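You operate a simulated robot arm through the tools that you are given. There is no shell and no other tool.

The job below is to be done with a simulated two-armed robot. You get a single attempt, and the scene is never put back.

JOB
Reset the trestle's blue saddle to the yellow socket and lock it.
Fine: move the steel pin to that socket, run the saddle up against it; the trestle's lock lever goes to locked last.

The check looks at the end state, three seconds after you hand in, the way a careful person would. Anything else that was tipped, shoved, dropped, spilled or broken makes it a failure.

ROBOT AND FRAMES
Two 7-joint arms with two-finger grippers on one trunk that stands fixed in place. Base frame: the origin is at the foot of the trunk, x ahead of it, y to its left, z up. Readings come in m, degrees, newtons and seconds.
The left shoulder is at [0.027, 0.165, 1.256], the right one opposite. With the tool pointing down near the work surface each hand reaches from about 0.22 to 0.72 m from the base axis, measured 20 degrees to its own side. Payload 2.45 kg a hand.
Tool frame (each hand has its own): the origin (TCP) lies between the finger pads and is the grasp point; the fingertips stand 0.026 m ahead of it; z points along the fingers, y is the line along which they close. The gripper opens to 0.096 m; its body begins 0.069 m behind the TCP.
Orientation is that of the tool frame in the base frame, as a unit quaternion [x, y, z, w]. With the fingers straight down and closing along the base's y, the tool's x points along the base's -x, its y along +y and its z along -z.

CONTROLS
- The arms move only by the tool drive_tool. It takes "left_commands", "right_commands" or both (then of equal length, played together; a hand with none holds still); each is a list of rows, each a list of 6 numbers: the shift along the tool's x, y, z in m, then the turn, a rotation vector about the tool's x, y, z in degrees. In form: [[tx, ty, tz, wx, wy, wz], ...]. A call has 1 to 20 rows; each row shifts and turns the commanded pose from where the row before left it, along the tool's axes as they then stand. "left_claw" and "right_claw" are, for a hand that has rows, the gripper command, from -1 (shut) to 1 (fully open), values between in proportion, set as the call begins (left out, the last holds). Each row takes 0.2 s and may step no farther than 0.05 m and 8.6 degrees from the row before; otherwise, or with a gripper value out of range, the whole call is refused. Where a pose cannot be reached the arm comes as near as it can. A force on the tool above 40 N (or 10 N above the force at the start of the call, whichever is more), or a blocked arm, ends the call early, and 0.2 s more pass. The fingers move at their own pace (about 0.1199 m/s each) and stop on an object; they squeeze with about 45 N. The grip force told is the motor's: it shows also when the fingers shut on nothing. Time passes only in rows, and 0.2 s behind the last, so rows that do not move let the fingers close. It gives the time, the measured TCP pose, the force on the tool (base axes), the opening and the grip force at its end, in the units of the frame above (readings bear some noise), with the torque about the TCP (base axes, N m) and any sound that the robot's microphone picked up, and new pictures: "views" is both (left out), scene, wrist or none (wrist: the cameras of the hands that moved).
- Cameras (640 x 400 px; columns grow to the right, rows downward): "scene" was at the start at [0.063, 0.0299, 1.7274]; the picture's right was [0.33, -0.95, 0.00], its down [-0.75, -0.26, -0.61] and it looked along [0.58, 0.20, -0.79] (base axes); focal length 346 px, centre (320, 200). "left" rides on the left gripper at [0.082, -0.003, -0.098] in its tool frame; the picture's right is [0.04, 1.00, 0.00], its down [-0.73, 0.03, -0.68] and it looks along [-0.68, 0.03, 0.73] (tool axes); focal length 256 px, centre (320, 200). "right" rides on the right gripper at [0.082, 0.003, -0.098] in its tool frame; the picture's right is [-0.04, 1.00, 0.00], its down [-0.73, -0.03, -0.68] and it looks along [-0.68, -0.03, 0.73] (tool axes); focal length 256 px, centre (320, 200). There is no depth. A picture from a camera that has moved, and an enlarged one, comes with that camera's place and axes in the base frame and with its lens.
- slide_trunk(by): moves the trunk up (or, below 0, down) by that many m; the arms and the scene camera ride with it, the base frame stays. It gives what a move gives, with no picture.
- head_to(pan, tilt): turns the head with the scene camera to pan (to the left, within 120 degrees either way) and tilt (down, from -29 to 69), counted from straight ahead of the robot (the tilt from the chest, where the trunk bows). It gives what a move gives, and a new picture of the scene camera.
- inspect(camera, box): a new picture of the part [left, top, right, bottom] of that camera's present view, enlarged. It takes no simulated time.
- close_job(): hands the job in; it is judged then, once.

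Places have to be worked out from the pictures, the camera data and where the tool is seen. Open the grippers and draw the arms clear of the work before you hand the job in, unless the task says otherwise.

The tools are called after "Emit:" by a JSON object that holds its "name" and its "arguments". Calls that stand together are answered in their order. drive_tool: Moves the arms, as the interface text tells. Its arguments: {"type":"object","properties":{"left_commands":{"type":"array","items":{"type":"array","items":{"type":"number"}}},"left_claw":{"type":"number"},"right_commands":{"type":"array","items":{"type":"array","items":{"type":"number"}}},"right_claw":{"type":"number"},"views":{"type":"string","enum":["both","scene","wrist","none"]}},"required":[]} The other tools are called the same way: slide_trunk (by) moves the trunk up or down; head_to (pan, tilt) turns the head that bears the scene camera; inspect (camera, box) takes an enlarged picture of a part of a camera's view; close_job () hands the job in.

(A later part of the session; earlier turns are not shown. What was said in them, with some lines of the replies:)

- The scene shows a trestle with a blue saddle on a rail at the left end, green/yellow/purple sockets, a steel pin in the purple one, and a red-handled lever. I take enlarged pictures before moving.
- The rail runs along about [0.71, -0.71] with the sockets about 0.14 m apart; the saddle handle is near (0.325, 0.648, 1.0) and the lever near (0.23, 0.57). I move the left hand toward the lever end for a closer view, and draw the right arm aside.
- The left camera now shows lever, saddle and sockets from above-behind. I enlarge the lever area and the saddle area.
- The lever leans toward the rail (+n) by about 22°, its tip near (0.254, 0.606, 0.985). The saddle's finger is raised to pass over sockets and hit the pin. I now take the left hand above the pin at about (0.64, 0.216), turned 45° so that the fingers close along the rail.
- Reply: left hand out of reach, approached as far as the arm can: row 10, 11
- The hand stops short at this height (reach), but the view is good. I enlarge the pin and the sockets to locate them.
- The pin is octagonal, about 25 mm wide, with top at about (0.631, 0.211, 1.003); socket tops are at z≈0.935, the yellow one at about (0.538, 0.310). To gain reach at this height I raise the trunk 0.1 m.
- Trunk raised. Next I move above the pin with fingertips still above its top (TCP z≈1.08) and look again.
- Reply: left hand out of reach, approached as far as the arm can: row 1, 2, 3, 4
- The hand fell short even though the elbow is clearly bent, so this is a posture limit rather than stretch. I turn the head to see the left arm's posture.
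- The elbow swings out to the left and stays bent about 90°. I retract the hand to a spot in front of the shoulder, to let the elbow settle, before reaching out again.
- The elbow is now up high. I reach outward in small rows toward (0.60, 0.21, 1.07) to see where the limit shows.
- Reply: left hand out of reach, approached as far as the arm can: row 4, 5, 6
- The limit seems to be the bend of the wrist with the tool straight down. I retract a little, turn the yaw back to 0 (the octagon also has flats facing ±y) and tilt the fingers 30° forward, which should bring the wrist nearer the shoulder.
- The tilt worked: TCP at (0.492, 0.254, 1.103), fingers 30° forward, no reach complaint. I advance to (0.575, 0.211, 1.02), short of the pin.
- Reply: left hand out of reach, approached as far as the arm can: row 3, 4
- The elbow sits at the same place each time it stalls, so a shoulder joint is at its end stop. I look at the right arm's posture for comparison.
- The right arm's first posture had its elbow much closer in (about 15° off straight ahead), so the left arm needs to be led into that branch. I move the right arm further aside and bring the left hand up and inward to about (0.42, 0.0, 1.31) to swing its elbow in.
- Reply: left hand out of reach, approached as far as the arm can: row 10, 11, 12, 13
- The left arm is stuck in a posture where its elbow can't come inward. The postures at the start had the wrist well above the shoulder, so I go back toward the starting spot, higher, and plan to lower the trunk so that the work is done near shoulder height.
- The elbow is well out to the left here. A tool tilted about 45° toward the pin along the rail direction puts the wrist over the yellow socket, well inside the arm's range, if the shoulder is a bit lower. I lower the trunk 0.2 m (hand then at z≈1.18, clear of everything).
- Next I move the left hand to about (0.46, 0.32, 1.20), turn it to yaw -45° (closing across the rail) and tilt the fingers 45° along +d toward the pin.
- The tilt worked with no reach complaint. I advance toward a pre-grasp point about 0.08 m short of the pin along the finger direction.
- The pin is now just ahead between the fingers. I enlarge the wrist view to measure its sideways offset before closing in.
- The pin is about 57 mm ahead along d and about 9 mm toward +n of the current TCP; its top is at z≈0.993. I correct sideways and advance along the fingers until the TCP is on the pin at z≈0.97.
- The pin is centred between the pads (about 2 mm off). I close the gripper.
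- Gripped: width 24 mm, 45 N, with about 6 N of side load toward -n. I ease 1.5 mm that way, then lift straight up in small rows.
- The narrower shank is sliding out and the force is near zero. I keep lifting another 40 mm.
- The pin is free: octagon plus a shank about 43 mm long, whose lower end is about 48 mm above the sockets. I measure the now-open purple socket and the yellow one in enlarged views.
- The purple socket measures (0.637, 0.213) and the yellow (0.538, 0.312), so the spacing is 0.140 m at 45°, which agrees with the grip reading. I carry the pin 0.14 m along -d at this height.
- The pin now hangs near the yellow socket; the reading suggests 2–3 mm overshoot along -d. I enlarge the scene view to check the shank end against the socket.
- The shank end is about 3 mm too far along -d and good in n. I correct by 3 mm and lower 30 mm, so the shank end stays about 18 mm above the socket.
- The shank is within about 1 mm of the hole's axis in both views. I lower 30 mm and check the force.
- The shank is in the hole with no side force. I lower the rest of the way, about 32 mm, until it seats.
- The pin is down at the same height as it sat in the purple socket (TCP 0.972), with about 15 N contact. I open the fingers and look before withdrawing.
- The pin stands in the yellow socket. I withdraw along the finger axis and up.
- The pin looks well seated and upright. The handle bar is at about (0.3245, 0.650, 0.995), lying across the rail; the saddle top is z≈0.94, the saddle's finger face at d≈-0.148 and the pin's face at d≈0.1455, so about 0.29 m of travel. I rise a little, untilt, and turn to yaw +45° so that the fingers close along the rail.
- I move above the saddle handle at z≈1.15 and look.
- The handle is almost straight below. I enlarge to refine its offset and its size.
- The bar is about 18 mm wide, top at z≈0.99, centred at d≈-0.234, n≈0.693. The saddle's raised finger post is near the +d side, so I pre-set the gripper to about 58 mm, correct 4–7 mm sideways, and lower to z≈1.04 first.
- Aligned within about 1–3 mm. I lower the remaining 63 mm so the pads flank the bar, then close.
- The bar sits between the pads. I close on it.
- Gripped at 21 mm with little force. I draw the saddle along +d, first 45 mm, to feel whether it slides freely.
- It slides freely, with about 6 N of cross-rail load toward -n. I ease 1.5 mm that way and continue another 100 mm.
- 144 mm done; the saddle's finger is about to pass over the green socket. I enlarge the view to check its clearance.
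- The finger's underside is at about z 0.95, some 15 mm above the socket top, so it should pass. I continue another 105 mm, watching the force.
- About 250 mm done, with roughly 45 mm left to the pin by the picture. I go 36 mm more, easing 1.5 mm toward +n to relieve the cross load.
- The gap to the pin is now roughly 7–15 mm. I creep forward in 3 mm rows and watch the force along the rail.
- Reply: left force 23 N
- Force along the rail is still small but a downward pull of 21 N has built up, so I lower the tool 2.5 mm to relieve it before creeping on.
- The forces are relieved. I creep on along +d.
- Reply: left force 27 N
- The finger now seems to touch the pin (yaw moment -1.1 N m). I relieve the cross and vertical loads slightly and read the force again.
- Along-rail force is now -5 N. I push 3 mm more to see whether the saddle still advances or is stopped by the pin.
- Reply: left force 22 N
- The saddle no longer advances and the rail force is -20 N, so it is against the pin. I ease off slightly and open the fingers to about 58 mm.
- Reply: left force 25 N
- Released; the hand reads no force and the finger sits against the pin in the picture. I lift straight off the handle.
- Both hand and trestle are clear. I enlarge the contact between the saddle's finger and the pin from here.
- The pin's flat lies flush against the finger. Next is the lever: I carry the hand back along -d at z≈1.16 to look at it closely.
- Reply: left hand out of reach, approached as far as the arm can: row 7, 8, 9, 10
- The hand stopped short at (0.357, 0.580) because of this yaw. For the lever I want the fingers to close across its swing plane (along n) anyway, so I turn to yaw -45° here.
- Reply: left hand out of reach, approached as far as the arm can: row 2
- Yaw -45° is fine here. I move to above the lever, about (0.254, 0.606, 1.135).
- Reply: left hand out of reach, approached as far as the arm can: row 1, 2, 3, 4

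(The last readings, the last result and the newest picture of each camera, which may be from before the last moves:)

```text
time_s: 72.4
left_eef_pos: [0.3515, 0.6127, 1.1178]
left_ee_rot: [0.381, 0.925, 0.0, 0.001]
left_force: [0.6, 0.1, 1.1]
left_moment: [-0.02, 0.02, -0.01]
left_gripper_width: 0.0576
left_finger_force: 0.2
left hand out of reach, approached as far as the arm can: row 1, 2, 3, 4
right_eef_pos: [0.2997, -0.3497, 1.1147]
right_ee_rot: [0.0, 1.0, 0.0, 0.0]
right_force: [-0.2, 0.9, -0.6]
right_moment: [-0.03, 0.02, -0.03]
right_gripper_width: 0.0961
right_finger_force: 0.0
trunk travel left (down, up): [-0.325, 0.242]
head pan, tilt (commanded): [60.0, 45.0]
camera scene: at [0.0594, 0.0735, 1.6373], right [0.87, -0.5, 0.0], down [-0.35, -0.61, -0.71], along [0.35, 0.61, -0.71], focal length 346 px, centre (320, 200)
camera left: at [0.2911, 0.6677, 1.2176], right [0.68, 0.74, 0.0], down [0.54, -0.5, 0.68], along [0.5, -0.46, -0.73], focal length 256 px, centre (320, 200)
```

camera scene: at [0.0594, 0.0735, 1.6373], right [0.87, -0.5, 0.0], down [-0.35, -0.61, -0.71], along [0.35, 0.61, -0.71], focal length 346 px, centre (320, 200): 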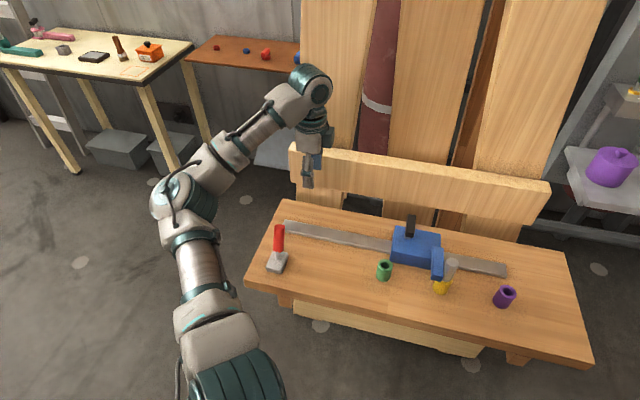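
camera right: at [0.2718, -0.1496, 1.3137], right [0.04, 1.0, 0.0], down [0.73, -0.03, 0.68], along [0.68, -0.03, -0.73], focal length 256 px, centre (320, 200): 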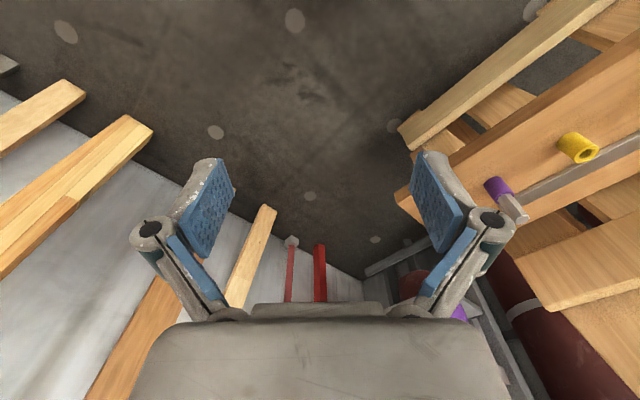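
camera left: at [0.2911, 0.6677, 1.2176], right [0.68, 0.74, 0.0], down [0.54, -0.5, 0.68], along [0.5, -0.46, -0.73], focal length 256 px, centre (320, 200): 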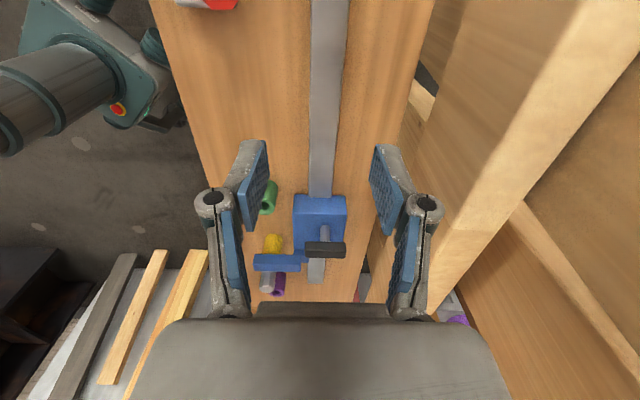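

The near side of the reach is blocked in this posture. At the start, yaw 0° near (0.22, 0.46) was reachable, so I retrace: yaw back to 0°, move in toward (0.35, 0.45), then toward the lever.

Emit:
{"name": "drive_tool", "arguments": {"left_commands": [[-0.0212, -0.0212, -0.025, 0, 0, 0], [-0.0212, -0.0212, -0.025, 0, 0, 0], [0, 0, 0, 0, 0, -7.5], [0, 0, 0, 0, 0, -7.5], [0, 0, 0, 0, 0, -7.5], [0, 0, 0, 0, 0, -7.5], [0, 0, 0, 0, 0, -7.5], [0, 0, 0, 0, 0, -7.5], [0, -0.033, 0, 0, 0, 0], [0, -0.033, 0, 0, 0, 0], [0, -0.033, 0, 0, 0, 0], [0.03, 0.01, 0, 0, 0, 0], [0.03, 0.01, 0, 0, 0, 0], [0.03, 0.01, 0, 0, 0, 0], [0, 0, 0, 0, 0, 0]], "views": "both"}}

```text
time_s: 75.6
left_eef_pos: [0.3248, 0.4499, 1.1499]
left_ee_rot: [-0.001, 1.0, 0.001, 0.001]
left_force: [-1.1, 0.5, 1.1]
left_moment: [0.02, -0.01, -0.01]
left_gripper_width: 0.0575
left_finger_force: 0.0
left hand out of reach, approached as far as the arm can: row 1, 2, 12, 13, 14
right_eef_pos: [0.3003, -0.3503, 1.1158]
right_ee_rot: [0.001, 1.0, 0.001, 0.001]
right_force: [-0.2, -0.2, 0.0]
right_moment: [0.02, 0.03, 0.01]
right_gripper_width: 0.0961
right_finger_force: 0.0
trunk travel left (down, up): [-0.325, 0.242]
head pan, tilt (commanded): [60.0, 45.0]
camera scene: at [0.0587, 0.0723, 1.6374], right [0.87, -0.5, 0.0], down [-0.35, -0.61, -0.71], along [0.35, 0.61, -0.71], focal length 346 px, centre (320, 200)
camera left: at [0.2439, 0.4469, 1.2494], right [-0.04, 1.0, 0.0], down [0.73, 0.03, 0.68], along [0.68, 0.03, -0.73], focal length 256 px, centre (320, 200)
```

scene: 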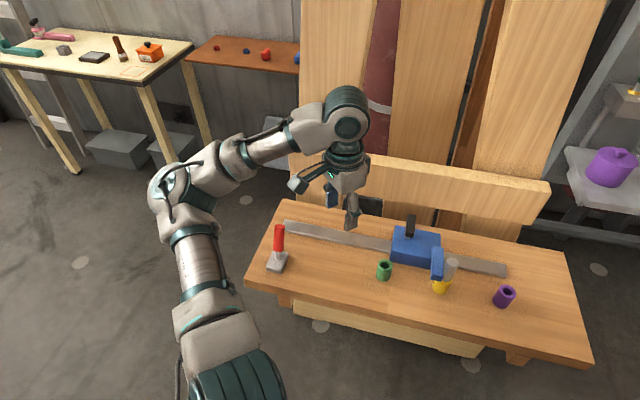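
left: 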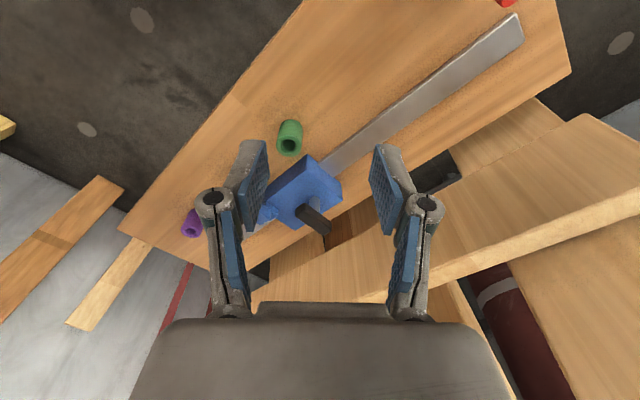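

The elbow is again pinned at one spot, low and out to the side. Raising the trunk should let the elbow ride higher for this near, low spot, so I raise it 0.2 m.

Emit:
{"name": "slide_trunk", "arguments": {"by": 0.2}}

Emit:
{"name": "drive_tool", "arguments": {"left_commands": [[0, 0.0, 0.035, 0, 0, 0], [0, 0.0, 0.035, 0, 0, 0], [0, 0.01, 0.035, 0, 0, 0], [0, 0.02, 0.03, 0, 0, 0], [0.01, 0.03, 0.02, 0, 0, 0], [0.02, 0.03, 0.0, 0, 0, 0], [0.02, 0.03, 0.0, 0, 0, 0], [0.02, 0.03, 0.0, 0, 0, 0], [0, 0, 0, 0, 0, 0]], "views": "both"}}

```text
time_s: 77.8
left_eef_pos: [0.329, 0.4511, 1.3502]
left_ee_rot: [0.0, 1.0, 0.0, 0.001]
left_force: [0.4, -0.2, 0.1]
left_moment: [-0.02, 0.03, 0.0]
left_gripper_width: 0.0576
left_finger_force: 0.1
right_eef_pos: [0.3008, -0.3501, 1.315]
right_ee_rot: [0.0, 1.0, 0.001, 0.002]
right_force: [1.1, -1.1, 0.2]
right_moment: [-0.01, -0.03, 0.06]
right_gripper_width: 0.0961
right_finger_force: 0.0
trunk travel left (down, up): [-0.525, 0.042]
head pan, tilt (commanded): [60.0, 45.0]
```

```text
time_s: 79.8
left_eef_pos: [0.2574, 0.6007, 1.1935]
left_ee_rot: [0.0, 1.0, 0.0, 0.001]
left_force: [0.0, -0.3, -0.6]
left_moment: [-0.02, -0.01, 0.01]
left_gripper_width: 0.0574
left_finger_force: 0.1
right_eef_pos: [0.3019, -0.3503, 1.3152]
right_ee_rot: [0.001, 1.0, 0.001, 0.0]
right_force: [0.5, -0.8, -0.8]
right_moment: [-0.01, 0.02, 0.02]
right_gripper_width: 0.0962
right_finger_force: 0.0
trunk travel left (down, up): [-0.525, 0.042]
head pan, tilt (commanded): [60.0, 45.0]
camera scene: at [0.0232, 0.0734, 1.8371], right [0.87, -0.5, 0.0], down [-0.35, -0.61, -0.71], along [0.35, 0.61, -0.71], focal length 346 px, centre (320, 200)
camera left: at [0.1758, 0.5971, 1.2942], right [-0.04, 1.0, 0.0], down [0.73, 0.03, 0.68], along [0.68, 0.03, -0.73], focal length 256 px, centre (320, 200)
```

scene: 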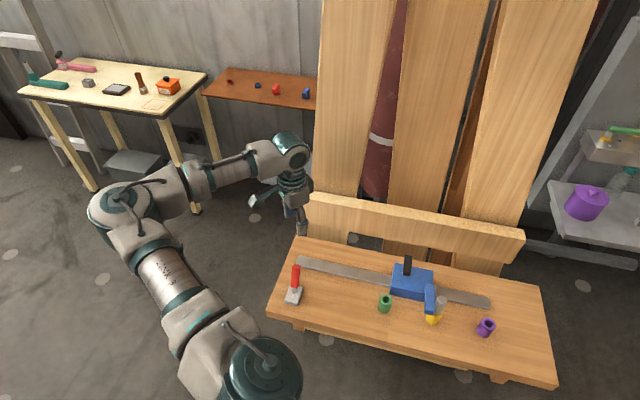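
left: 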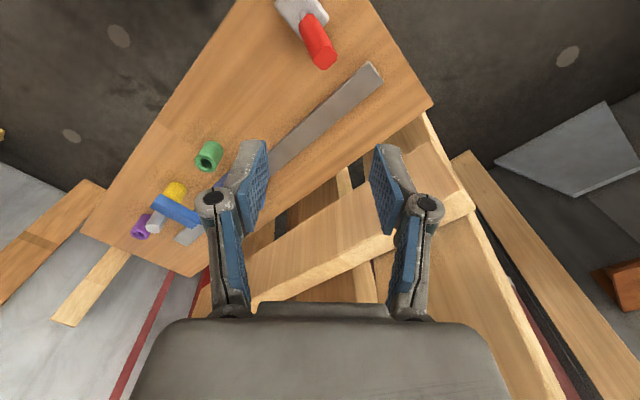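

Raising the trunk solved it: the hand is now above the lever at (0.257, 0.601, 1.19). I enlarge the lever.

Emit:
{"name": "inspect", "arguments": {"camera": "left", "box": [260, 0, 372, 70]}}

Emit:
{"name": "inspect", "arguments": {"camera": "scene", "box": [260, 255, 340, 305]}}

Emit:
{"name": "inspect", "arguments": {"camera": "scene", "box": [380, 250, 492, 320]}}

```text
5.71 times, centred on (316, 35) of left
camera zoom: at [0.1758, 0.5971, 1.2942], right [-0.04, 1.0, 0.0], down [0.73, 0.03, 0.68], along [0.68, 0.03, -0.73], focal length 1463 px, centre (343, 1143)
```

zoom: 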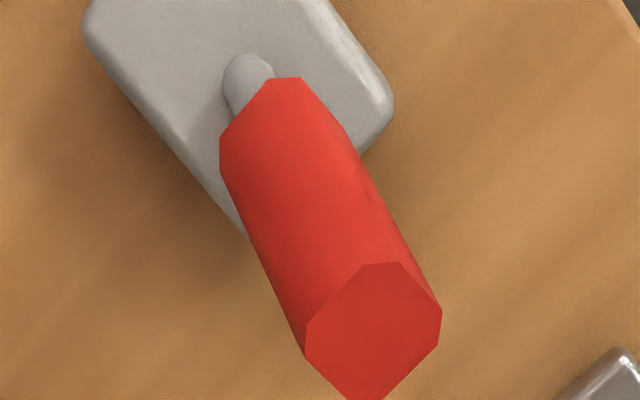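

```text
8.00 times, centred on (300, 280) of scene
camera zoom: at [0.0232, 0.0734, 1.8371], right [0.87, -0.5, 0.0], down [-0.35, -0.61, -0.71], along [0.35, 0.61, -0.71], focal length 2766 px, centre (480, -440)
```

zoom: 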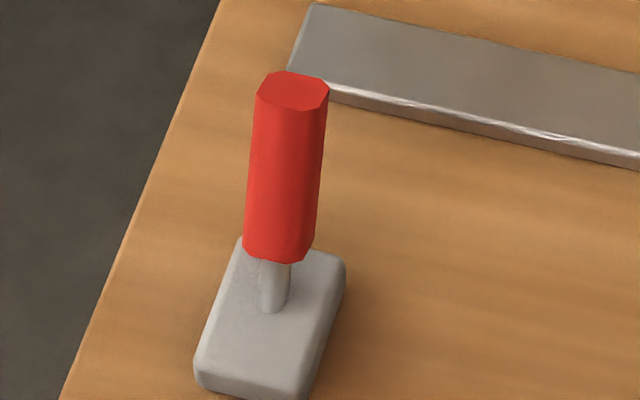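

```text
5.71 times, centred on (436, 285) of scene
camera zoom: at [0.0232, 0.0734, 1.8371], right [0.87, -0.5, 0.0], down [-0.35, -0.61, -0.71], along [0.35, 0.61, -0.71], focal length 1976 px, centre (-343, -286)
```

zoom: 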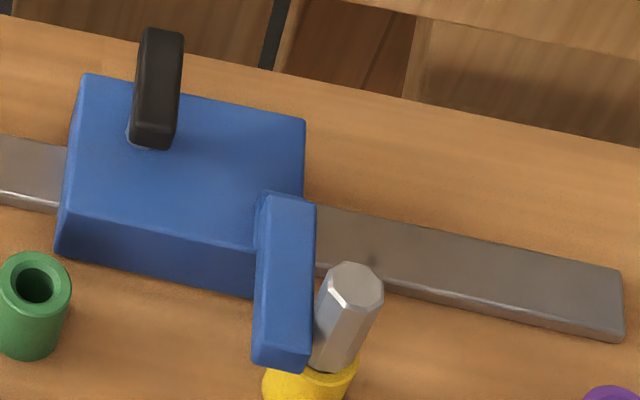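

The lever pivots at about (0.224, 0.578, 0.903) with its tip at (0.252, 0.606, 0.988): leaning 25° toward +n (unlocked), so locking should be the opposite lean toward -n. I turn to yaw +45°, shut the fingers to use them as a pusher, and go above the +n side of the knob.

Emit:
{"name": "drive_tool", "arguments": {"left_commands": [[0, 0, 0, 0, 0, -7.5], [0, 0, 0, 0, 0, -7.5], [0, 0, 0, 0, 0, -7.5], [0, 0, 0, 0, 0, -7.5], [0, 0, 0, 0, 0, -7.5], [0, 0, 0, 0, 0, -7.5], [0, 0, 0, 0, 0, 0]], "left_claw": -1, "views": "both"}}

```text
time_s: 81.4
left_eef_pos: [0.2574, 0.6012, 1.1951]
left_ee_rot: [-0.384, 0.923, -0.001, 0.002]
left_force: [-1.6, 0.5, 0.3]
left_moment: [0.0, -0.03, 0.01]
left_gripper_width: 0.0
left_finger_force: 28.7
right_eef_pos: [0.2991, -0.3501, 1.3157]
right_ee_rot: [-0.001, 1.0, 0.0, 0.002]
right_force: [-0.1, -0.5, -0.2]
right_moment: [-0.01, 0.02, -0.05]
right_gripper_width: 0.0961
right_finger_force: 0.0
trunk travel left (down, up): [-0.525, 0.042]
head pan, tilt (commanded): [60.0, 45.0]
camera scene: at [0.023, 0.0733, 1.8371], right [0.87, -0.5, 0.0], down [-0.35, -0.61, -0.71], along [0.35, 0.61, -0.71], focal length 346 px, centre (320, 200)
camera left: at [0.2034, 0.541, 1.2936], right [-0.74, 0.68, 0.0], down [0.5, 0.54, 0.68], along [0.46, 0.5, -0.73], focal length 256 px, centre (320, 200)
```

scene: 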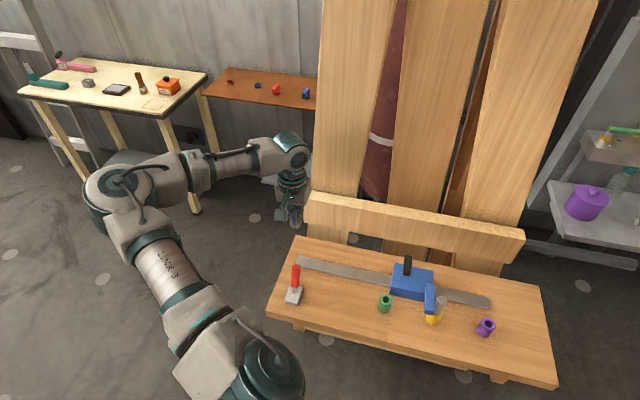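
left: 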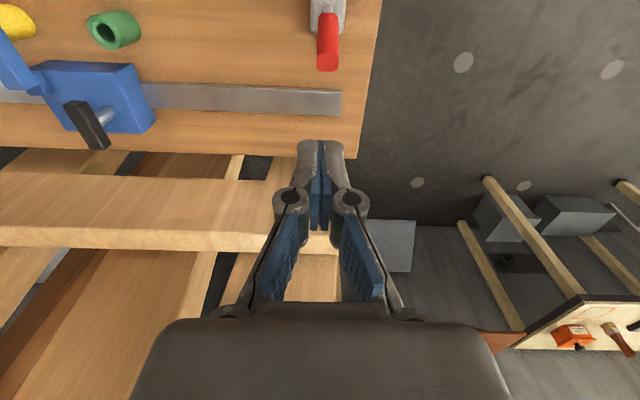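

Yaw +45° is reachable here. I shift to n≈0.65 beside the knob on its far side and lower to z≈1.05.

Emit:
{"name": "drive_tool", "arguments": {"left_commands": [[-0.0215, 0.0035, 0, 0, 0, 0], [-0.0215, 0.0035, 0, 0, 0, 0], [0, 0, 0.035, 0, 0, 0], [0, 0, 0.04, 0, 0, 0], [0, 0, 0.04, 0, 0, 0], [0, 0, 0.03, 0, 0, 0], [0, 0, 0, 0, 0, 0]], "views": "both"}}

Emit:
{"name": "inspect", "arguments": {"camera": "scene", "box": [240, 225, 352, 295]}}

```text
time_s: 83.0
left_eef_pos: [0.2866, 0.6367, 1.0481]
left_ee_rot: [-0.383, 0.924, -0.001, 0.001]
left_force: [-0.3, -0.5, 0.9]
left_moment: [-0.03, 0.01, 0.0]
left_gripper_width: 0.0001
left_finger_force: 28.4
right_eef_pos: [0.2997, -0.3494, 1.3155]
right_ee_rot: [-0.001, 1.0, 0.0, 0.001]
right_force: [0.1, -0.6, -0.2]
right_moment: [-0.02, 0.0, -0.01]
right_gripper_width: 0.0959
right_finger_force: 0.0
trunk travel left (down, up): [-0.525, 0.042]
head pan, tilt (commanded): [60.0, 45.0]
camera scene: at [0.023, 0.0742, 1.8371], right [0.87, -0.5, 0.0], down [-0.35, -0.61, -0.71], along [0.35, 0.61, -0.71], focal length 346 px, centre (320, 200)
camera left: at [0.2324, 0.577, 1.1476], right [-0.74, 0.68, 0.0], down [0.5, 0.54, 0.68], along [0.46, 0.5, -0.73], focal length 256 px, centre (320, 200)
```

scene: 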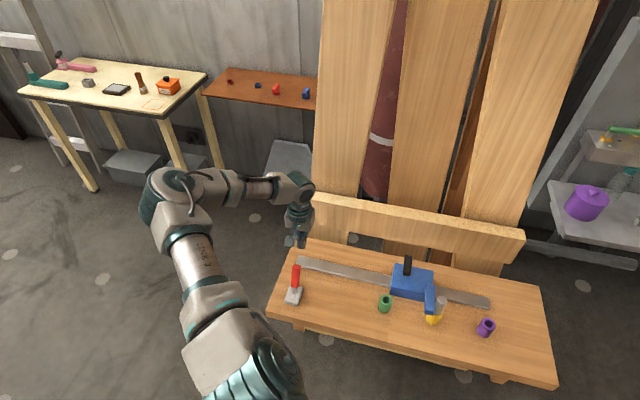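
left: 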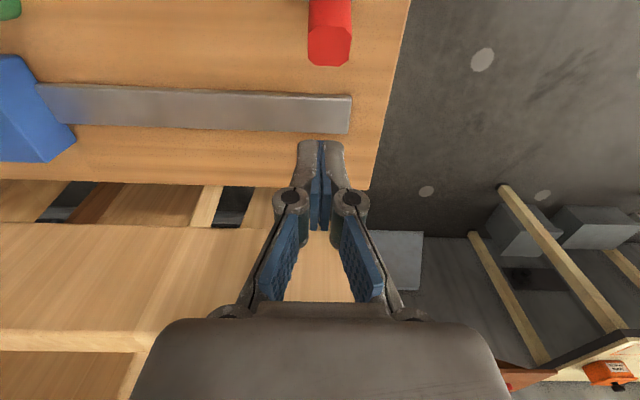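

```text
5.71 times, centred on (296, 260) of scene
camera zoom: at [0.023, 0.0742, 1.8371], right [0.87, -0.5, 0.0], down [-0.35, -0.61, -0.71], along [0.35, 0.61, -0.71], focal length 1976 px, centre (457, -143)
```

zoom: 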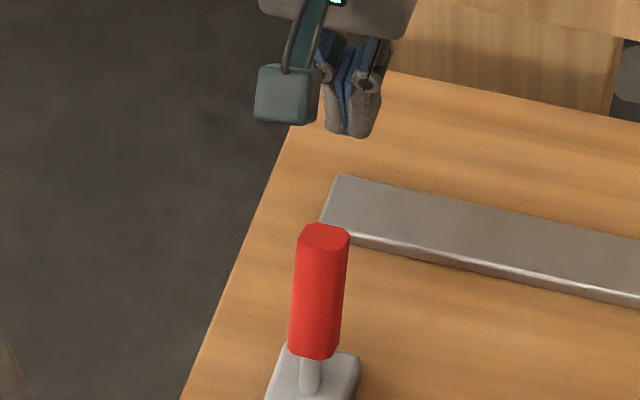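

The fingers are beyond the knob with clear space below. I lower to z≈0.972 (fingertips at about 0.946).

Emit:
{"name": "drive_tool", "arguments": {"left_commands": [[0, 0.002, 0.025, 0, 0, 0], [0, 0, 0.026, 0, 0, 0], [0, 0, 0.025, 0, 0, 0], [0, 0, 0, 0, 0, 0]], "views": "both"}}

Emit:
{"name": "inspect", "arguments": {"camera": "scene", "box": [240, 235, 352, 305]}}

```text
time_s: 84.0
left_eef_pos: [0.2834, 0.6371, 0.9733]
left_ee_rot: [-0.382, 0.924, 0.0, 0.002]
left_force: [0.0, 0.9, -0.5]
left_moment: [0.01, 0.02, 0.01]
left_gripper_width: 0.0
left_finger_force: 28.5
right_eef_pos: [0.3007, -0.3498, 1.3159]
right_ee_rot: [-0.001, 1.0, -0.001, 0.001]
right_force: [-0.4, -0.4, 0.4]
right_moment: [-0.03, 0.03, 0.0]
right_gripper_width: 0.096
right_finger_force: 0.1
trunk travel left (down, up): [-0.525, 0.042]
head pan, tilt (commanded): [60.0, 45.0]
camera scene: at [0.0237, 0.0738, 1.8371], right [0.87, -0.5, 0.0], down [-0.35, -0.61, -0.71], along [0.35, 0.61, -0.71], focal length 346 px, centre (320, 200)
camera left: at [0.2286, 0.5776, 1.0727], right [-0.74, 0.68, 0.0], down [0.5, 0.54, 0.68], along [0.46, 0.5, -0.73], focal length 256 px, centre (320, 200)
```

scene: 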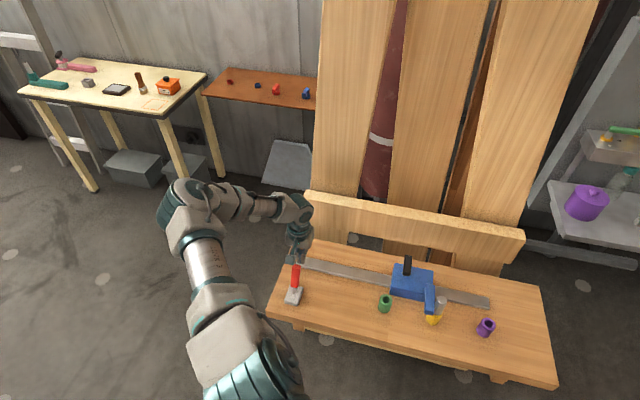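
left: 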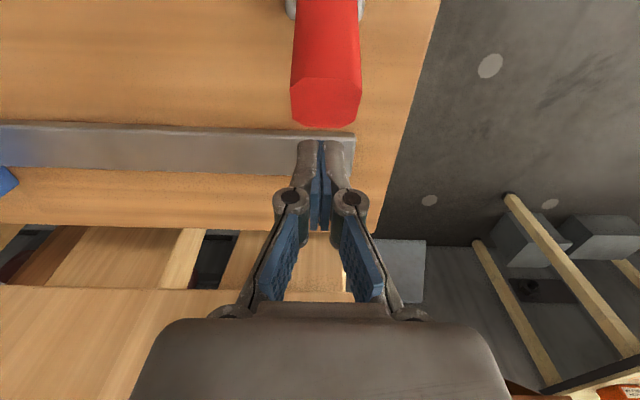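

```text
5.71 times, centred on (296, 270) of scene
camera zoom: at [0.0237, 0.0738, 1.8371], right [0.87, -0.5, 0.0], down [-0.35, -0.61, -0.71], along [0.35, 0.61, -0.71], focal length 1976 px, centre (457, -200)
```

zoom: 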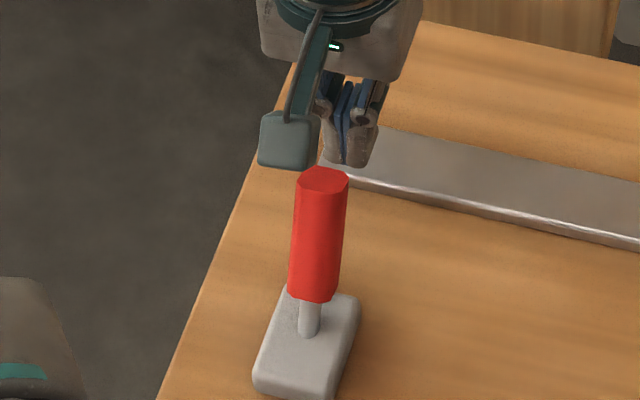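

The fingers stand right behind the knob, aligned with it. I push toward -n in small rows, watching the force and any click.

Emit:
{"name": "drive_tool", "arguments": {"left_commands": [[0.01, 0, 0, 0, 0, 0], [0.01, 0, 0, 0, 0, 0], [0.008, 0, 0, 0, 0, 0], [0.008, 0, 0, 0, 0, 0], [0.008, 0, 0, 0, 0, 0], [0, 0, 0, 0, 0, 0]], "views": "both"}}

Emit:
{"name": "inspect", "arguments": {"camera": "scene", "box": [240, 235, 352, 305]}}

```text
time_s: 85.4
left_eef_pos: [0.2521, 0.6066, 0.9726]
left_ee_rot: [-0.383, 0.924, 0.0, 0.001]
left_force: [-0.4, 0.2, -0.2]
left_moment: [-0.05, -0.05, -0.01]
left_gripper_width: 0.0
left_finger_force: 28.6
right_eef_pos: [0.3, -0.3493, 1.3154]
right_ee_rot: [0.0, 1.0, 0.001, 0.002]
right_force: [0.3, 0.6, -1.1]
right_moment: [-0.02, 0.03, 0.0]
right_gripper_width: 0.0959
right_finger_force: 0.1
trunk travel left (down, up): [-0.525, 0.042]
head pan, tilt (commanded): [60.0, 45.0]
camera scene: at [0.0236, 0.0735, 1.8371], right [0.87, -0.5, 0.0], down [-0.35, -0.61, -0.71], along [0.35, 0.61, -0.71], focal length 346 px, centre (320, 200)
camera left: at [0.1971, 0.5474, 1.073], right [-0.74, 0.68, 0.0], down [0.5, 0.54, 0.68], along [0.46, 0.5, -0.73], focal length 256 px, centre (320, 200)
```

scene: 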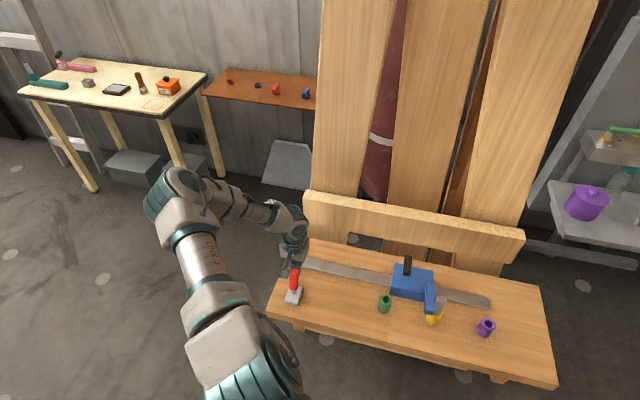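
left: 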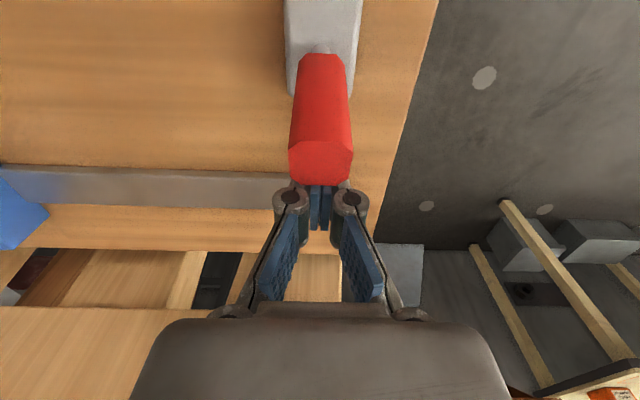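

```text
5.71 times, centred on (296, 270) of scene
camera zoom: at [0.0236, 0.0735, 1.8371], right [0.87, -0.5, 0.0], down [-0.35, -0.61, -0.71], along [0.35, 0.61, -0.71], focal length 1976 px, centre (457, -200)
```

zoom: 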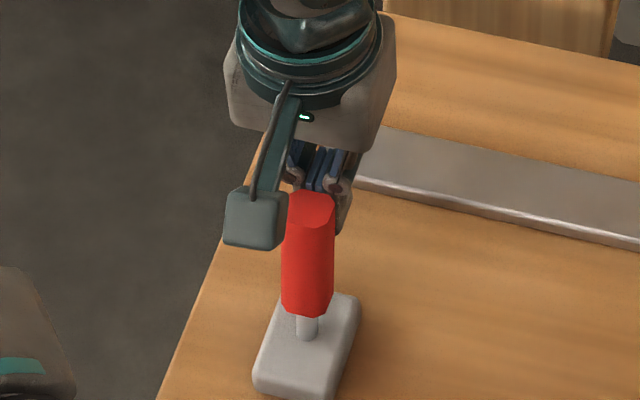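

The lever follows with almost no force and is now near upright. I keep pushing another 40 mm toward -n.

Emit:
{"name": "drive_tool", "arguments": {"left_commands": [[0.008, 0, 0, 0, 0, 0], [0.008, 0, 0, 0, 0, 0], [0.008, 0, 0, 0, 0, 0], [0.006, 0, 0, 0, 0, 0], [0.005, 0, 0, 0, 0, 0], [0.005, 0, 0, 0, 0, 0], [0, 0, 0, 0, 0, 0]], "views": "both"}}

Emit:
{"name": "inspect", "arguments": {"camera": "scene", "box": [240, 245, 352, 315]}}

```text
time_s: 87.0
left_eef_pos: [0.2244, 0.5788, 0.9722]
left_ee_rot: [-0.383, 0.924, -0.001, 0.001]
left_force: [-0.2, 0.6, -1.0]
left_moment: [0.01, 0.02, -0.04]
left_gripper_width: 0.0002
left_finger_force: 28.4
right_eef_pos: [0.3019, -0.3507, 1.3147]
right_ee_rot: [-0.001, 1.0, 0.0, 0.001]
right_force: [1.5, 0.8, 0.0]
right_moment: [-0.01, -0.05, 0.01]
right_gripper_width: 0.096
right_finger_force: 0.1
trunk travel left (down, up): [-0.525, 0.042]
head pan, tilt (commanded): [60.0, 45.0]
camera scene: at [0.0233, 0.0733, 1.8371], right [0.87, -0.5, 0.0], down [-0.35, -0.61, -0.71], along [0.35, 0.61, -0.71], focal length 346 px, centre (320, 200)
camera left: at [0.1686, 0.5181, 1.0724], right [-0.74, 0.68, 0.0], down [0.5, 0.54, 0.68], along [0.46, 0.5, -0.73], focal length 256 px, centre (320, 200)
```

scene: 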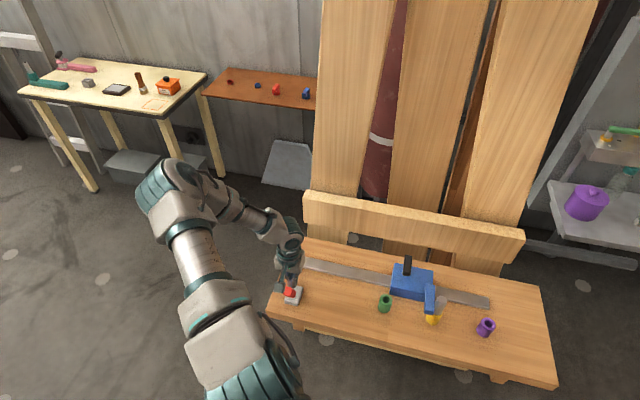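
left: 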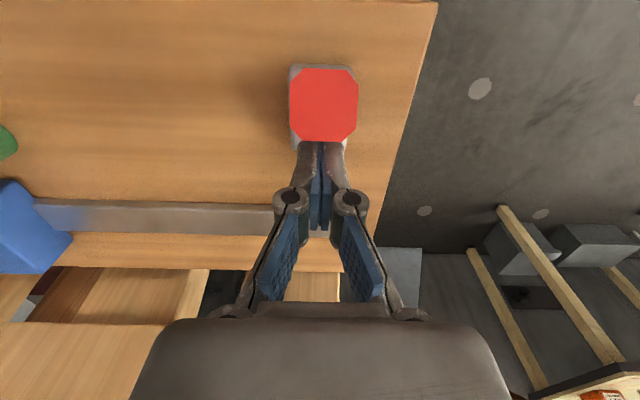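

```text
5.71 times, centred on (296, 280) of scene
camera zoom: at [0.0233, 0.0733, 1.8371], right [0.87, -0.5, 0.0], down [-0.35, -0.61, -0.71], along [0.35, 0.61, -0.71], focal length 1976 px, centre (457, -257)
```

zoom: 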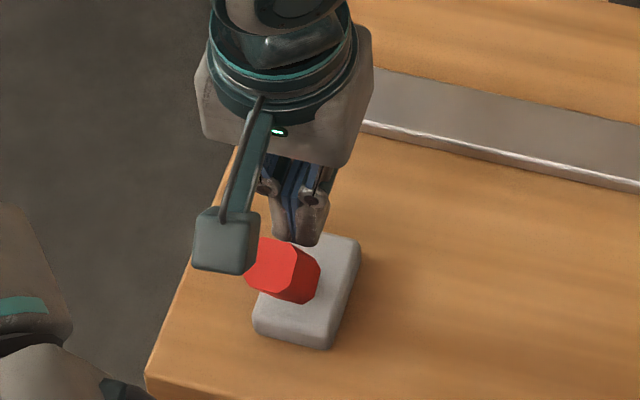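

The knob is now seen end-on from the wrist camera, i.e. it leans about 23° toward -n. I push on in small steps to feel whether it has reached its stop.

Emit:
{"name": "drive_tool", "arguments": {"left_commands": [[0.004, 0, 0, 0, 0, 0], [0.004, 0, 0, 0, 0, 0], [0, 0, 0, 0, 0, 0]], "views": "both"}}

Emit:
{"name": "inspect", "arguments": {"camera": "left", "box": [260, 50, 388, 130]}}

Emit:
{"name": "inspect", "arguments": {"camera": "scene", "box": [240, 245, 352, 315]}}

```text
time_s: 87.8
left_eef_pos: [0.2207, 0.5744, 0.9745]
left_ee_rot: [-0.383, 0.924, 0.001, 0.004]
left_force: [12.3, 14.5, 10.7]
left_moment: [0.21, -0.26, -0.04]
left_gripper_width: 0.0058
left_finger_force: 28.3
right_eef_pos: [0.3014, -0.3486, 1.3163]
right_ee_rot: [-0.001, 1.0, 0.001, 0.0]
right_force: [0.6, -0.5, -0.5]
right_moment: [0.03, 0.02, 0.04]
right_gripper_width: 0.096
right_finger_force: 0.0
trunk travel left (down, up): [-0.525, 0.042]
head pan, tilt (commanded): [60.0, 45.0]
camera scene: at [0.0258, 0.0773, 1.837], right [0.87, -0.5, 0.0], down [-0.36, -0.61, -0.7], along [0.35, 0.61, -0.71], focal length 346 px, centre (320, 200)
camera left: at [0.1652, 0.5143, 1.0729], right [-0.73, 0.68, 0.0], down [0.49, 0.54, 0.68], along [0.46, 0.5, -0.73], focal length 256 px, centre (320, 200)
```

scene: 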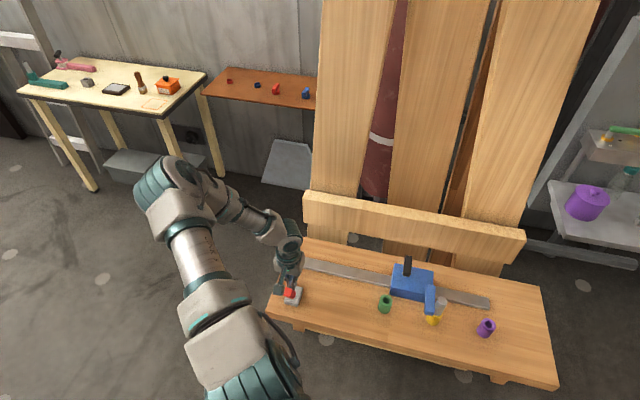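
left: 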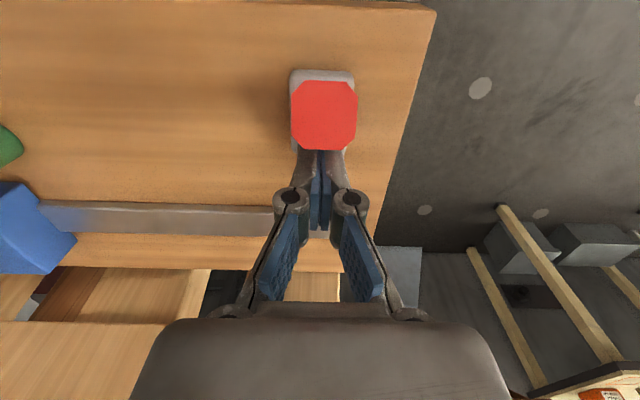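

```text
5.00 times, centred on (324, 90) of left
camera zoom: at [0.1652, 0.5143, 1.0729], right [-0.73, 0.68, 0.0], down [0.49, 0.54, 0.68], along [0.46, 0.5, -0.73], focal length 1280 px, centre (300, 750)
```

zoom: 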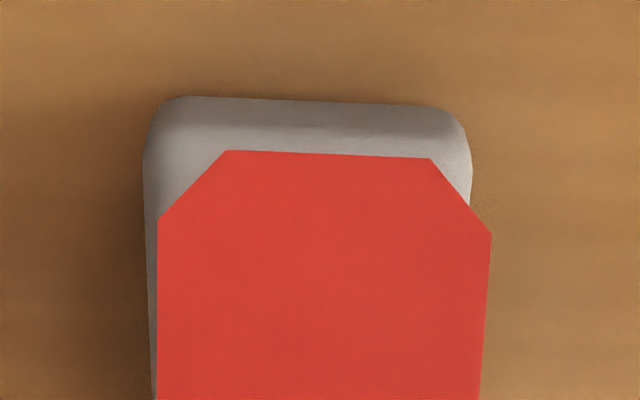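

```text
5.71 times, centred on (296, 280) of scene
camera zoom: at [0.0258, 0.0773, 1.837], right [0.87, -0.5, 0.0], down [-0.36, -0.61, -0.7], along [0.35, 0.61, -0.71], focal length 1976 px, centre (457, -257)
```

zoom: 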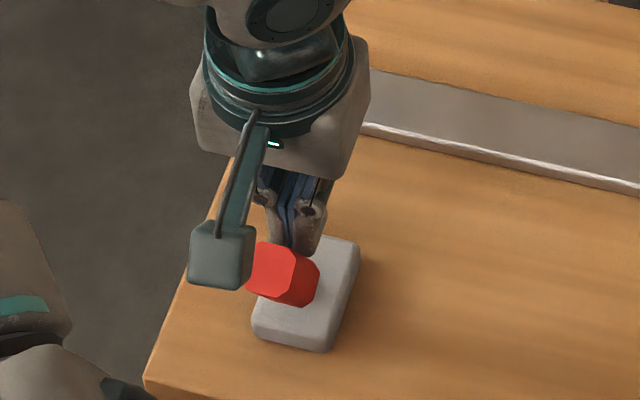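

The force rose to about 19 N and the lever stopped moving, so it is on its far stop. I back off toward +n and rise.

Emit:
{"name": "drive_tool", "arguments": {"left_commands": [[-0.01, 0, 0, 0, 0, 0], [-0.02, 0, 0, 0, 0, 0], [-0.02, 0, -0.01, 0, 0, 0], [0, 0, -0.04, 0, 0, 0], [0, 0, -0.045, 0, 0, 0], [0, 0, -0.045, 0, 0, 0], [0, 0, -0.04, 0, 0, 0], [0, 0, 0, 0, 0, 0]], "views": "both"}}

Emit:
{"name": "inspect", "arguments": {"camera": "scene", "box": [240, 245, 352, 315]}}

Emit:
{"name": "inspect", "arguments": {"camera": "scene", "box": [380, 250, 492, 320]}}

```text
time_s: 89.6
left_eef_pos: [0.2551, 0.6044, 1.155]
left_ee_rot: [-0.383, 0.924, -0.001, 0.0]
left_force: [0.1, 0.4, -0.3]
left_moment: [0.04, 0.01, 0.02]
left_gripper_width: 0.0001
left_finger_force: 29.0
right_eef_pos: [0.3002, -0.3499, 1.3143]
right_ee_rot: [-0.001, 1.0, 0.0, 0.002]
right_force: [-0.8, -0.4, 0.2]
right_moment: [-0.05, 0.01, 0.01]
right_gripper_width: 0.0959
right_finger_force: 0.0
trunk travel left (down, up): [-0.525, 0.042]
head pan, tilt (commanded): [60.0, 45.0]
camera scene: at [0.0228, 0.0731, 1.8371], right [0.87, -0.5, 0.0], down [-0.35, -0.61, -0.71], along [0.35, 0.61, -0.71], focal length 346 px, centre (320, 200)
camera left: at [0.1989, 0.5442, 1.2537], right [-0.74, 0.68, 0.0], down [0.5, 0.54, 0.68], along [0.46, 0.5, -0.73], focal length 256 px, centre (320, 200)
```

scene: 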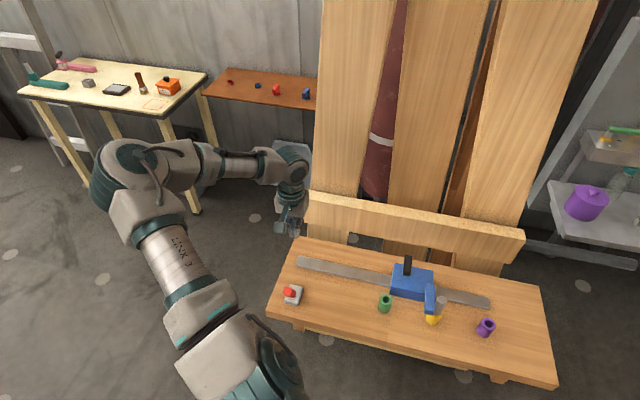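
left: 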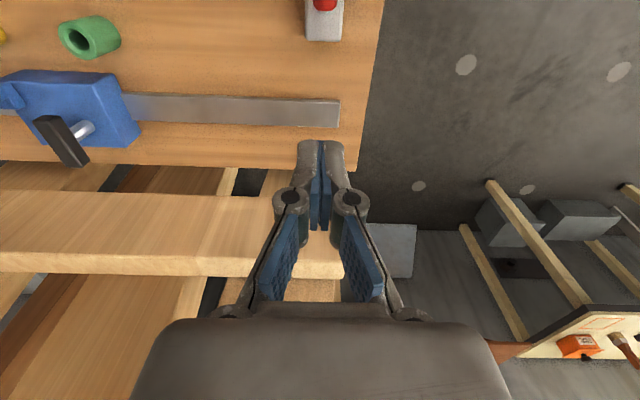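

```text
5.71 times, centred on (296, 280) of scene
camera zoom: at [0.0228, 0.0731, 1.8371], right [0.87, -0.5, 0.0], down [-0.35, -0.61, -0.71], along [0.35, 0.61, -0.71], focal length 1976 px, centre (457, -257)
```

zoom: 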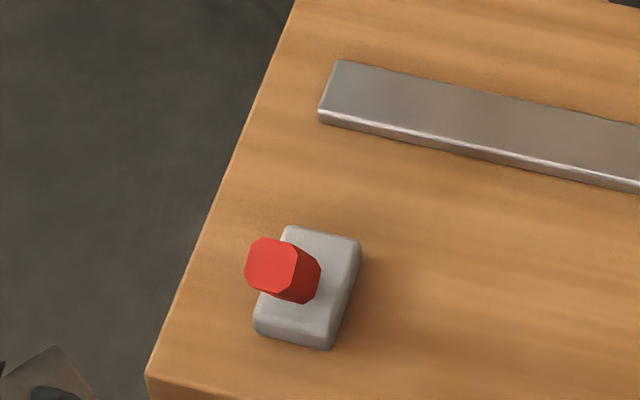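

```text
5.71 times, centred on (436, 285) of scene
camera zoom: at [0.0228, 0.0731, 1.8371], right [0.87, -0.5, 0.0], down [-0.35, -0.61, -0.71], along [0.35, 0.61, -0.71], focal length 1976 px, centre (-343, -286)
```

zoom: 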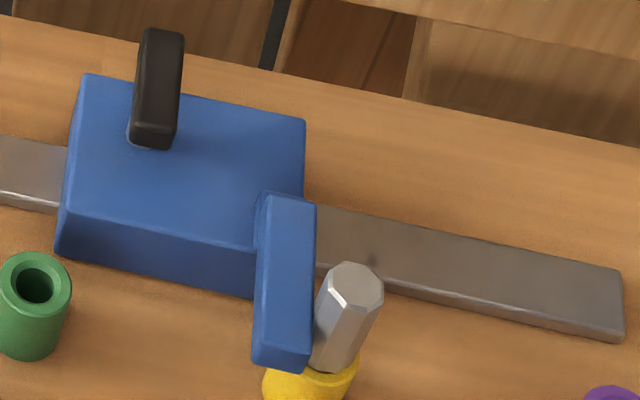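

The lever stays leaning about 27° toward -n, the saddle is still against the pin, and the pin is seated. I open the left gripper and draw the hand up and back, clear of the trestle.

Emit:
{"name": "drive_tool", "arguments": {"left_commands": [[0, 0, -0.03, 0, 0, 0], [0.0177, -0.0177, -0.0275, 0, 0, 0], [0.0177, -0.0177, -0.0275, 0, 0, 0], [0.0177, -0.0177, -0.0275, 0, 0, 0], [0.0177, -0.0177, -0.0275, 0, 0, 0], [0.0177, -0.0177, -0.0275, 0, 0, 0], [0.0177, -0.0177, -0.0275, 0, 0, 0], [0.0177, -0.0177, -0.0275, 0, 0, 0], [0, 0, 0, 0, 0, 0], [0, 0, 0, 0, 0, 0]], "left_claw": 1, "views": "both"}}

```text
time_s: 91.8
left_eef_pos: [0.2537, 0.4318, 1.3795]
left_ee_rot: [-0.382, 0.924, 0.0, 0.001]
left_force: [0.5, -1.0, -0.6]
left_moment: [0.02, -0.03, 0.04]
left_gripper_width: 0.0959
left_finger_force: 0.1
right_eef_pos: [0.3014, -0.351, 1.3152]
right_ee_rot: [0.0, 1.0, 0.001, 0.001]
right_force: [0.2, 0.2, 0.1]
right_moment: [0.03, -0.02, 0.04]
right_gripper_width: 0.0961
right_finger_force: 0.1
trunk travel left (down, up): [-0.525, 0.042]
head pan, tilt (commanded): [60.0, 45.0]
camera scene: at [0.0231, 0.0719, 1.8371], right [0.87, -0.5, 0.0], down [-0.35, -0.61, -0.71], along [0.35, 0.61, -0.71], focal length 346 px, centre (320, 200)
camera left: at [0.1988, 0.3718, 1.4779], right [-0.74, 0.68, 0.0], down [0.5, 0.54, 0.68], along [0.46, 0.5, -0.73], focal length 256 px, centre (320, 200)
```

scene: 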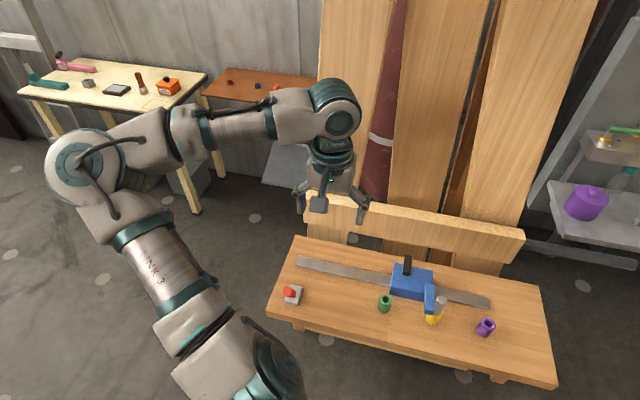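
left: 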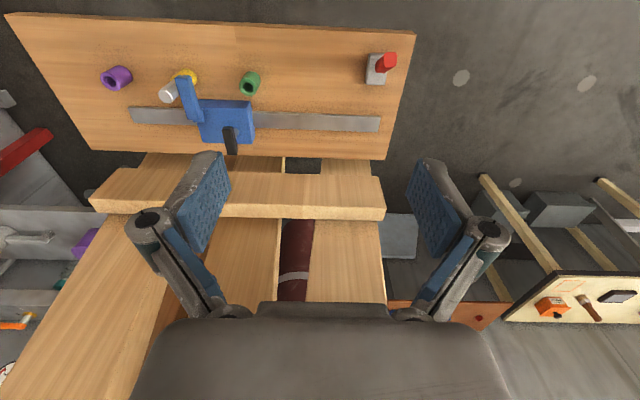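

The whole trestle is visible from the wrist camera. I enlarge the lever, and the pin with the saddle, for a last check.

Emit:
{"name": "inspect", "arguments": {"camera": "left", "box": [340, 30, 436, 90]}}

Emit:
{"name": "inspect", "arguments": {"camera": "left", "box": [150, 50, 278, 130]}}

Emit:
{"name": "inspect", "arguments": {"camera": "scene", "box": [380, 250, 492, 320]}}

Emit:
{"name": "inspect", "arguments": {"camera": "scene", "box": [240, 230, 368, 310]}}

```text
6.67 times, centred on (388, 60) of left
camera zoom: at [0.1988, 0.3718, 1.4779], right [-0.74, 0.68, 0.0], down [0.5, 0.54, 0.68], along [0.46, 0.5, -0.73], focal length 1707 px, centre (-133, 1133)
```

zoom: 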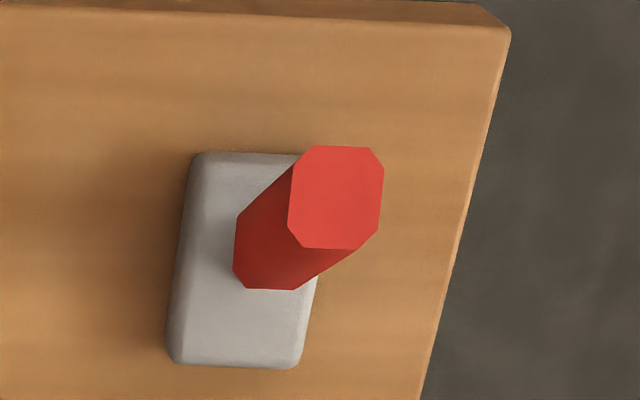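

```text
5.00 times, centred on (214, 90) of left
camera zoom: at [0.1988, 0.3718, 1.4779], right [-0.74, 0.68, 0.0], down [0.5, 0.54, 0.68], along [0.46, 0.5, -0.73], focal length 1280 px, centre (850, 750)
```

zoom: 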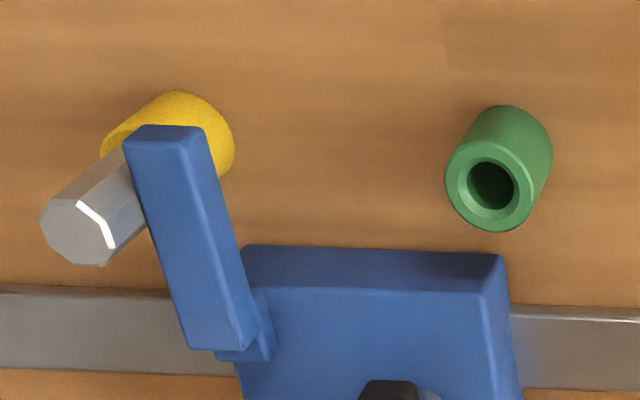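

```text
5.71 times, centred on (436, 285) of scene
camera zoom: at [0.0231, 0.0719, 1.8371], right [0.87, -0.5, 0.0], down [-0.35, -0.61, -0.71], along [0.35, 0.61, -0.71], focal length 1976 px, centre (-343, -286)
```

zoom: 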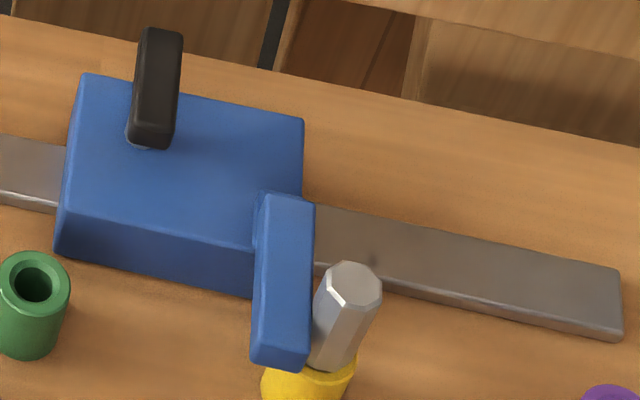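

```text
5.00 times, centred on (304, 270) of scene
camera zoom: at [0.0231, 0.0719, 1.8371], right [0.87, -0.5, 0.0], down [-0.35, -0.61, -0.71], along [0.35, 0.61, -0.71], focal length 1729 px, centre (400, -150)
```

zoom: 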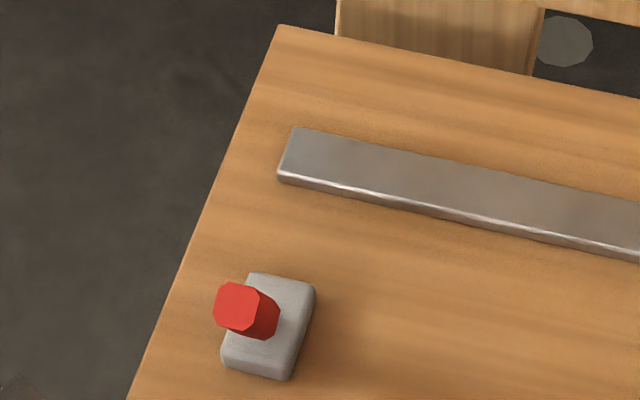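

Everything checks out: the pin is upright in the yellow socket, the saddle's finger rests against it, and the lever is over at its far (locked) stop. Both grippers are open and the arms are clear, so I hand the job in.

Emit:
{"name": "close_job", "arguments": {}}

```text
The job is handed in.
```

The steel pin is now in the yellow socket, the blue saddle is against it, and the lock lever has been moved over last. I've handed the job in; no verdict came back.

- **Pin:** It seated at the same height as it had in the purple socket and stands upright.
- **Saddle:** I slid it about 0.3 m along the rail until it stopped against the pin, at about 20 N. Later close-ups show its finger still flush with the pin.
- **Lever:** It started leaning toward the rail and now leans about 27° the other way, against its stop. Nothing on it marks the locked side, so I took the side opposite its starting lean as locked. I heard no click and did not nudge the saddle to test the lock.

Nothing else looked tipped or moved in the last pictures. Both grippers are open and the arms are clear of the trestle. The trunk is still about 0.1 m above where it started.
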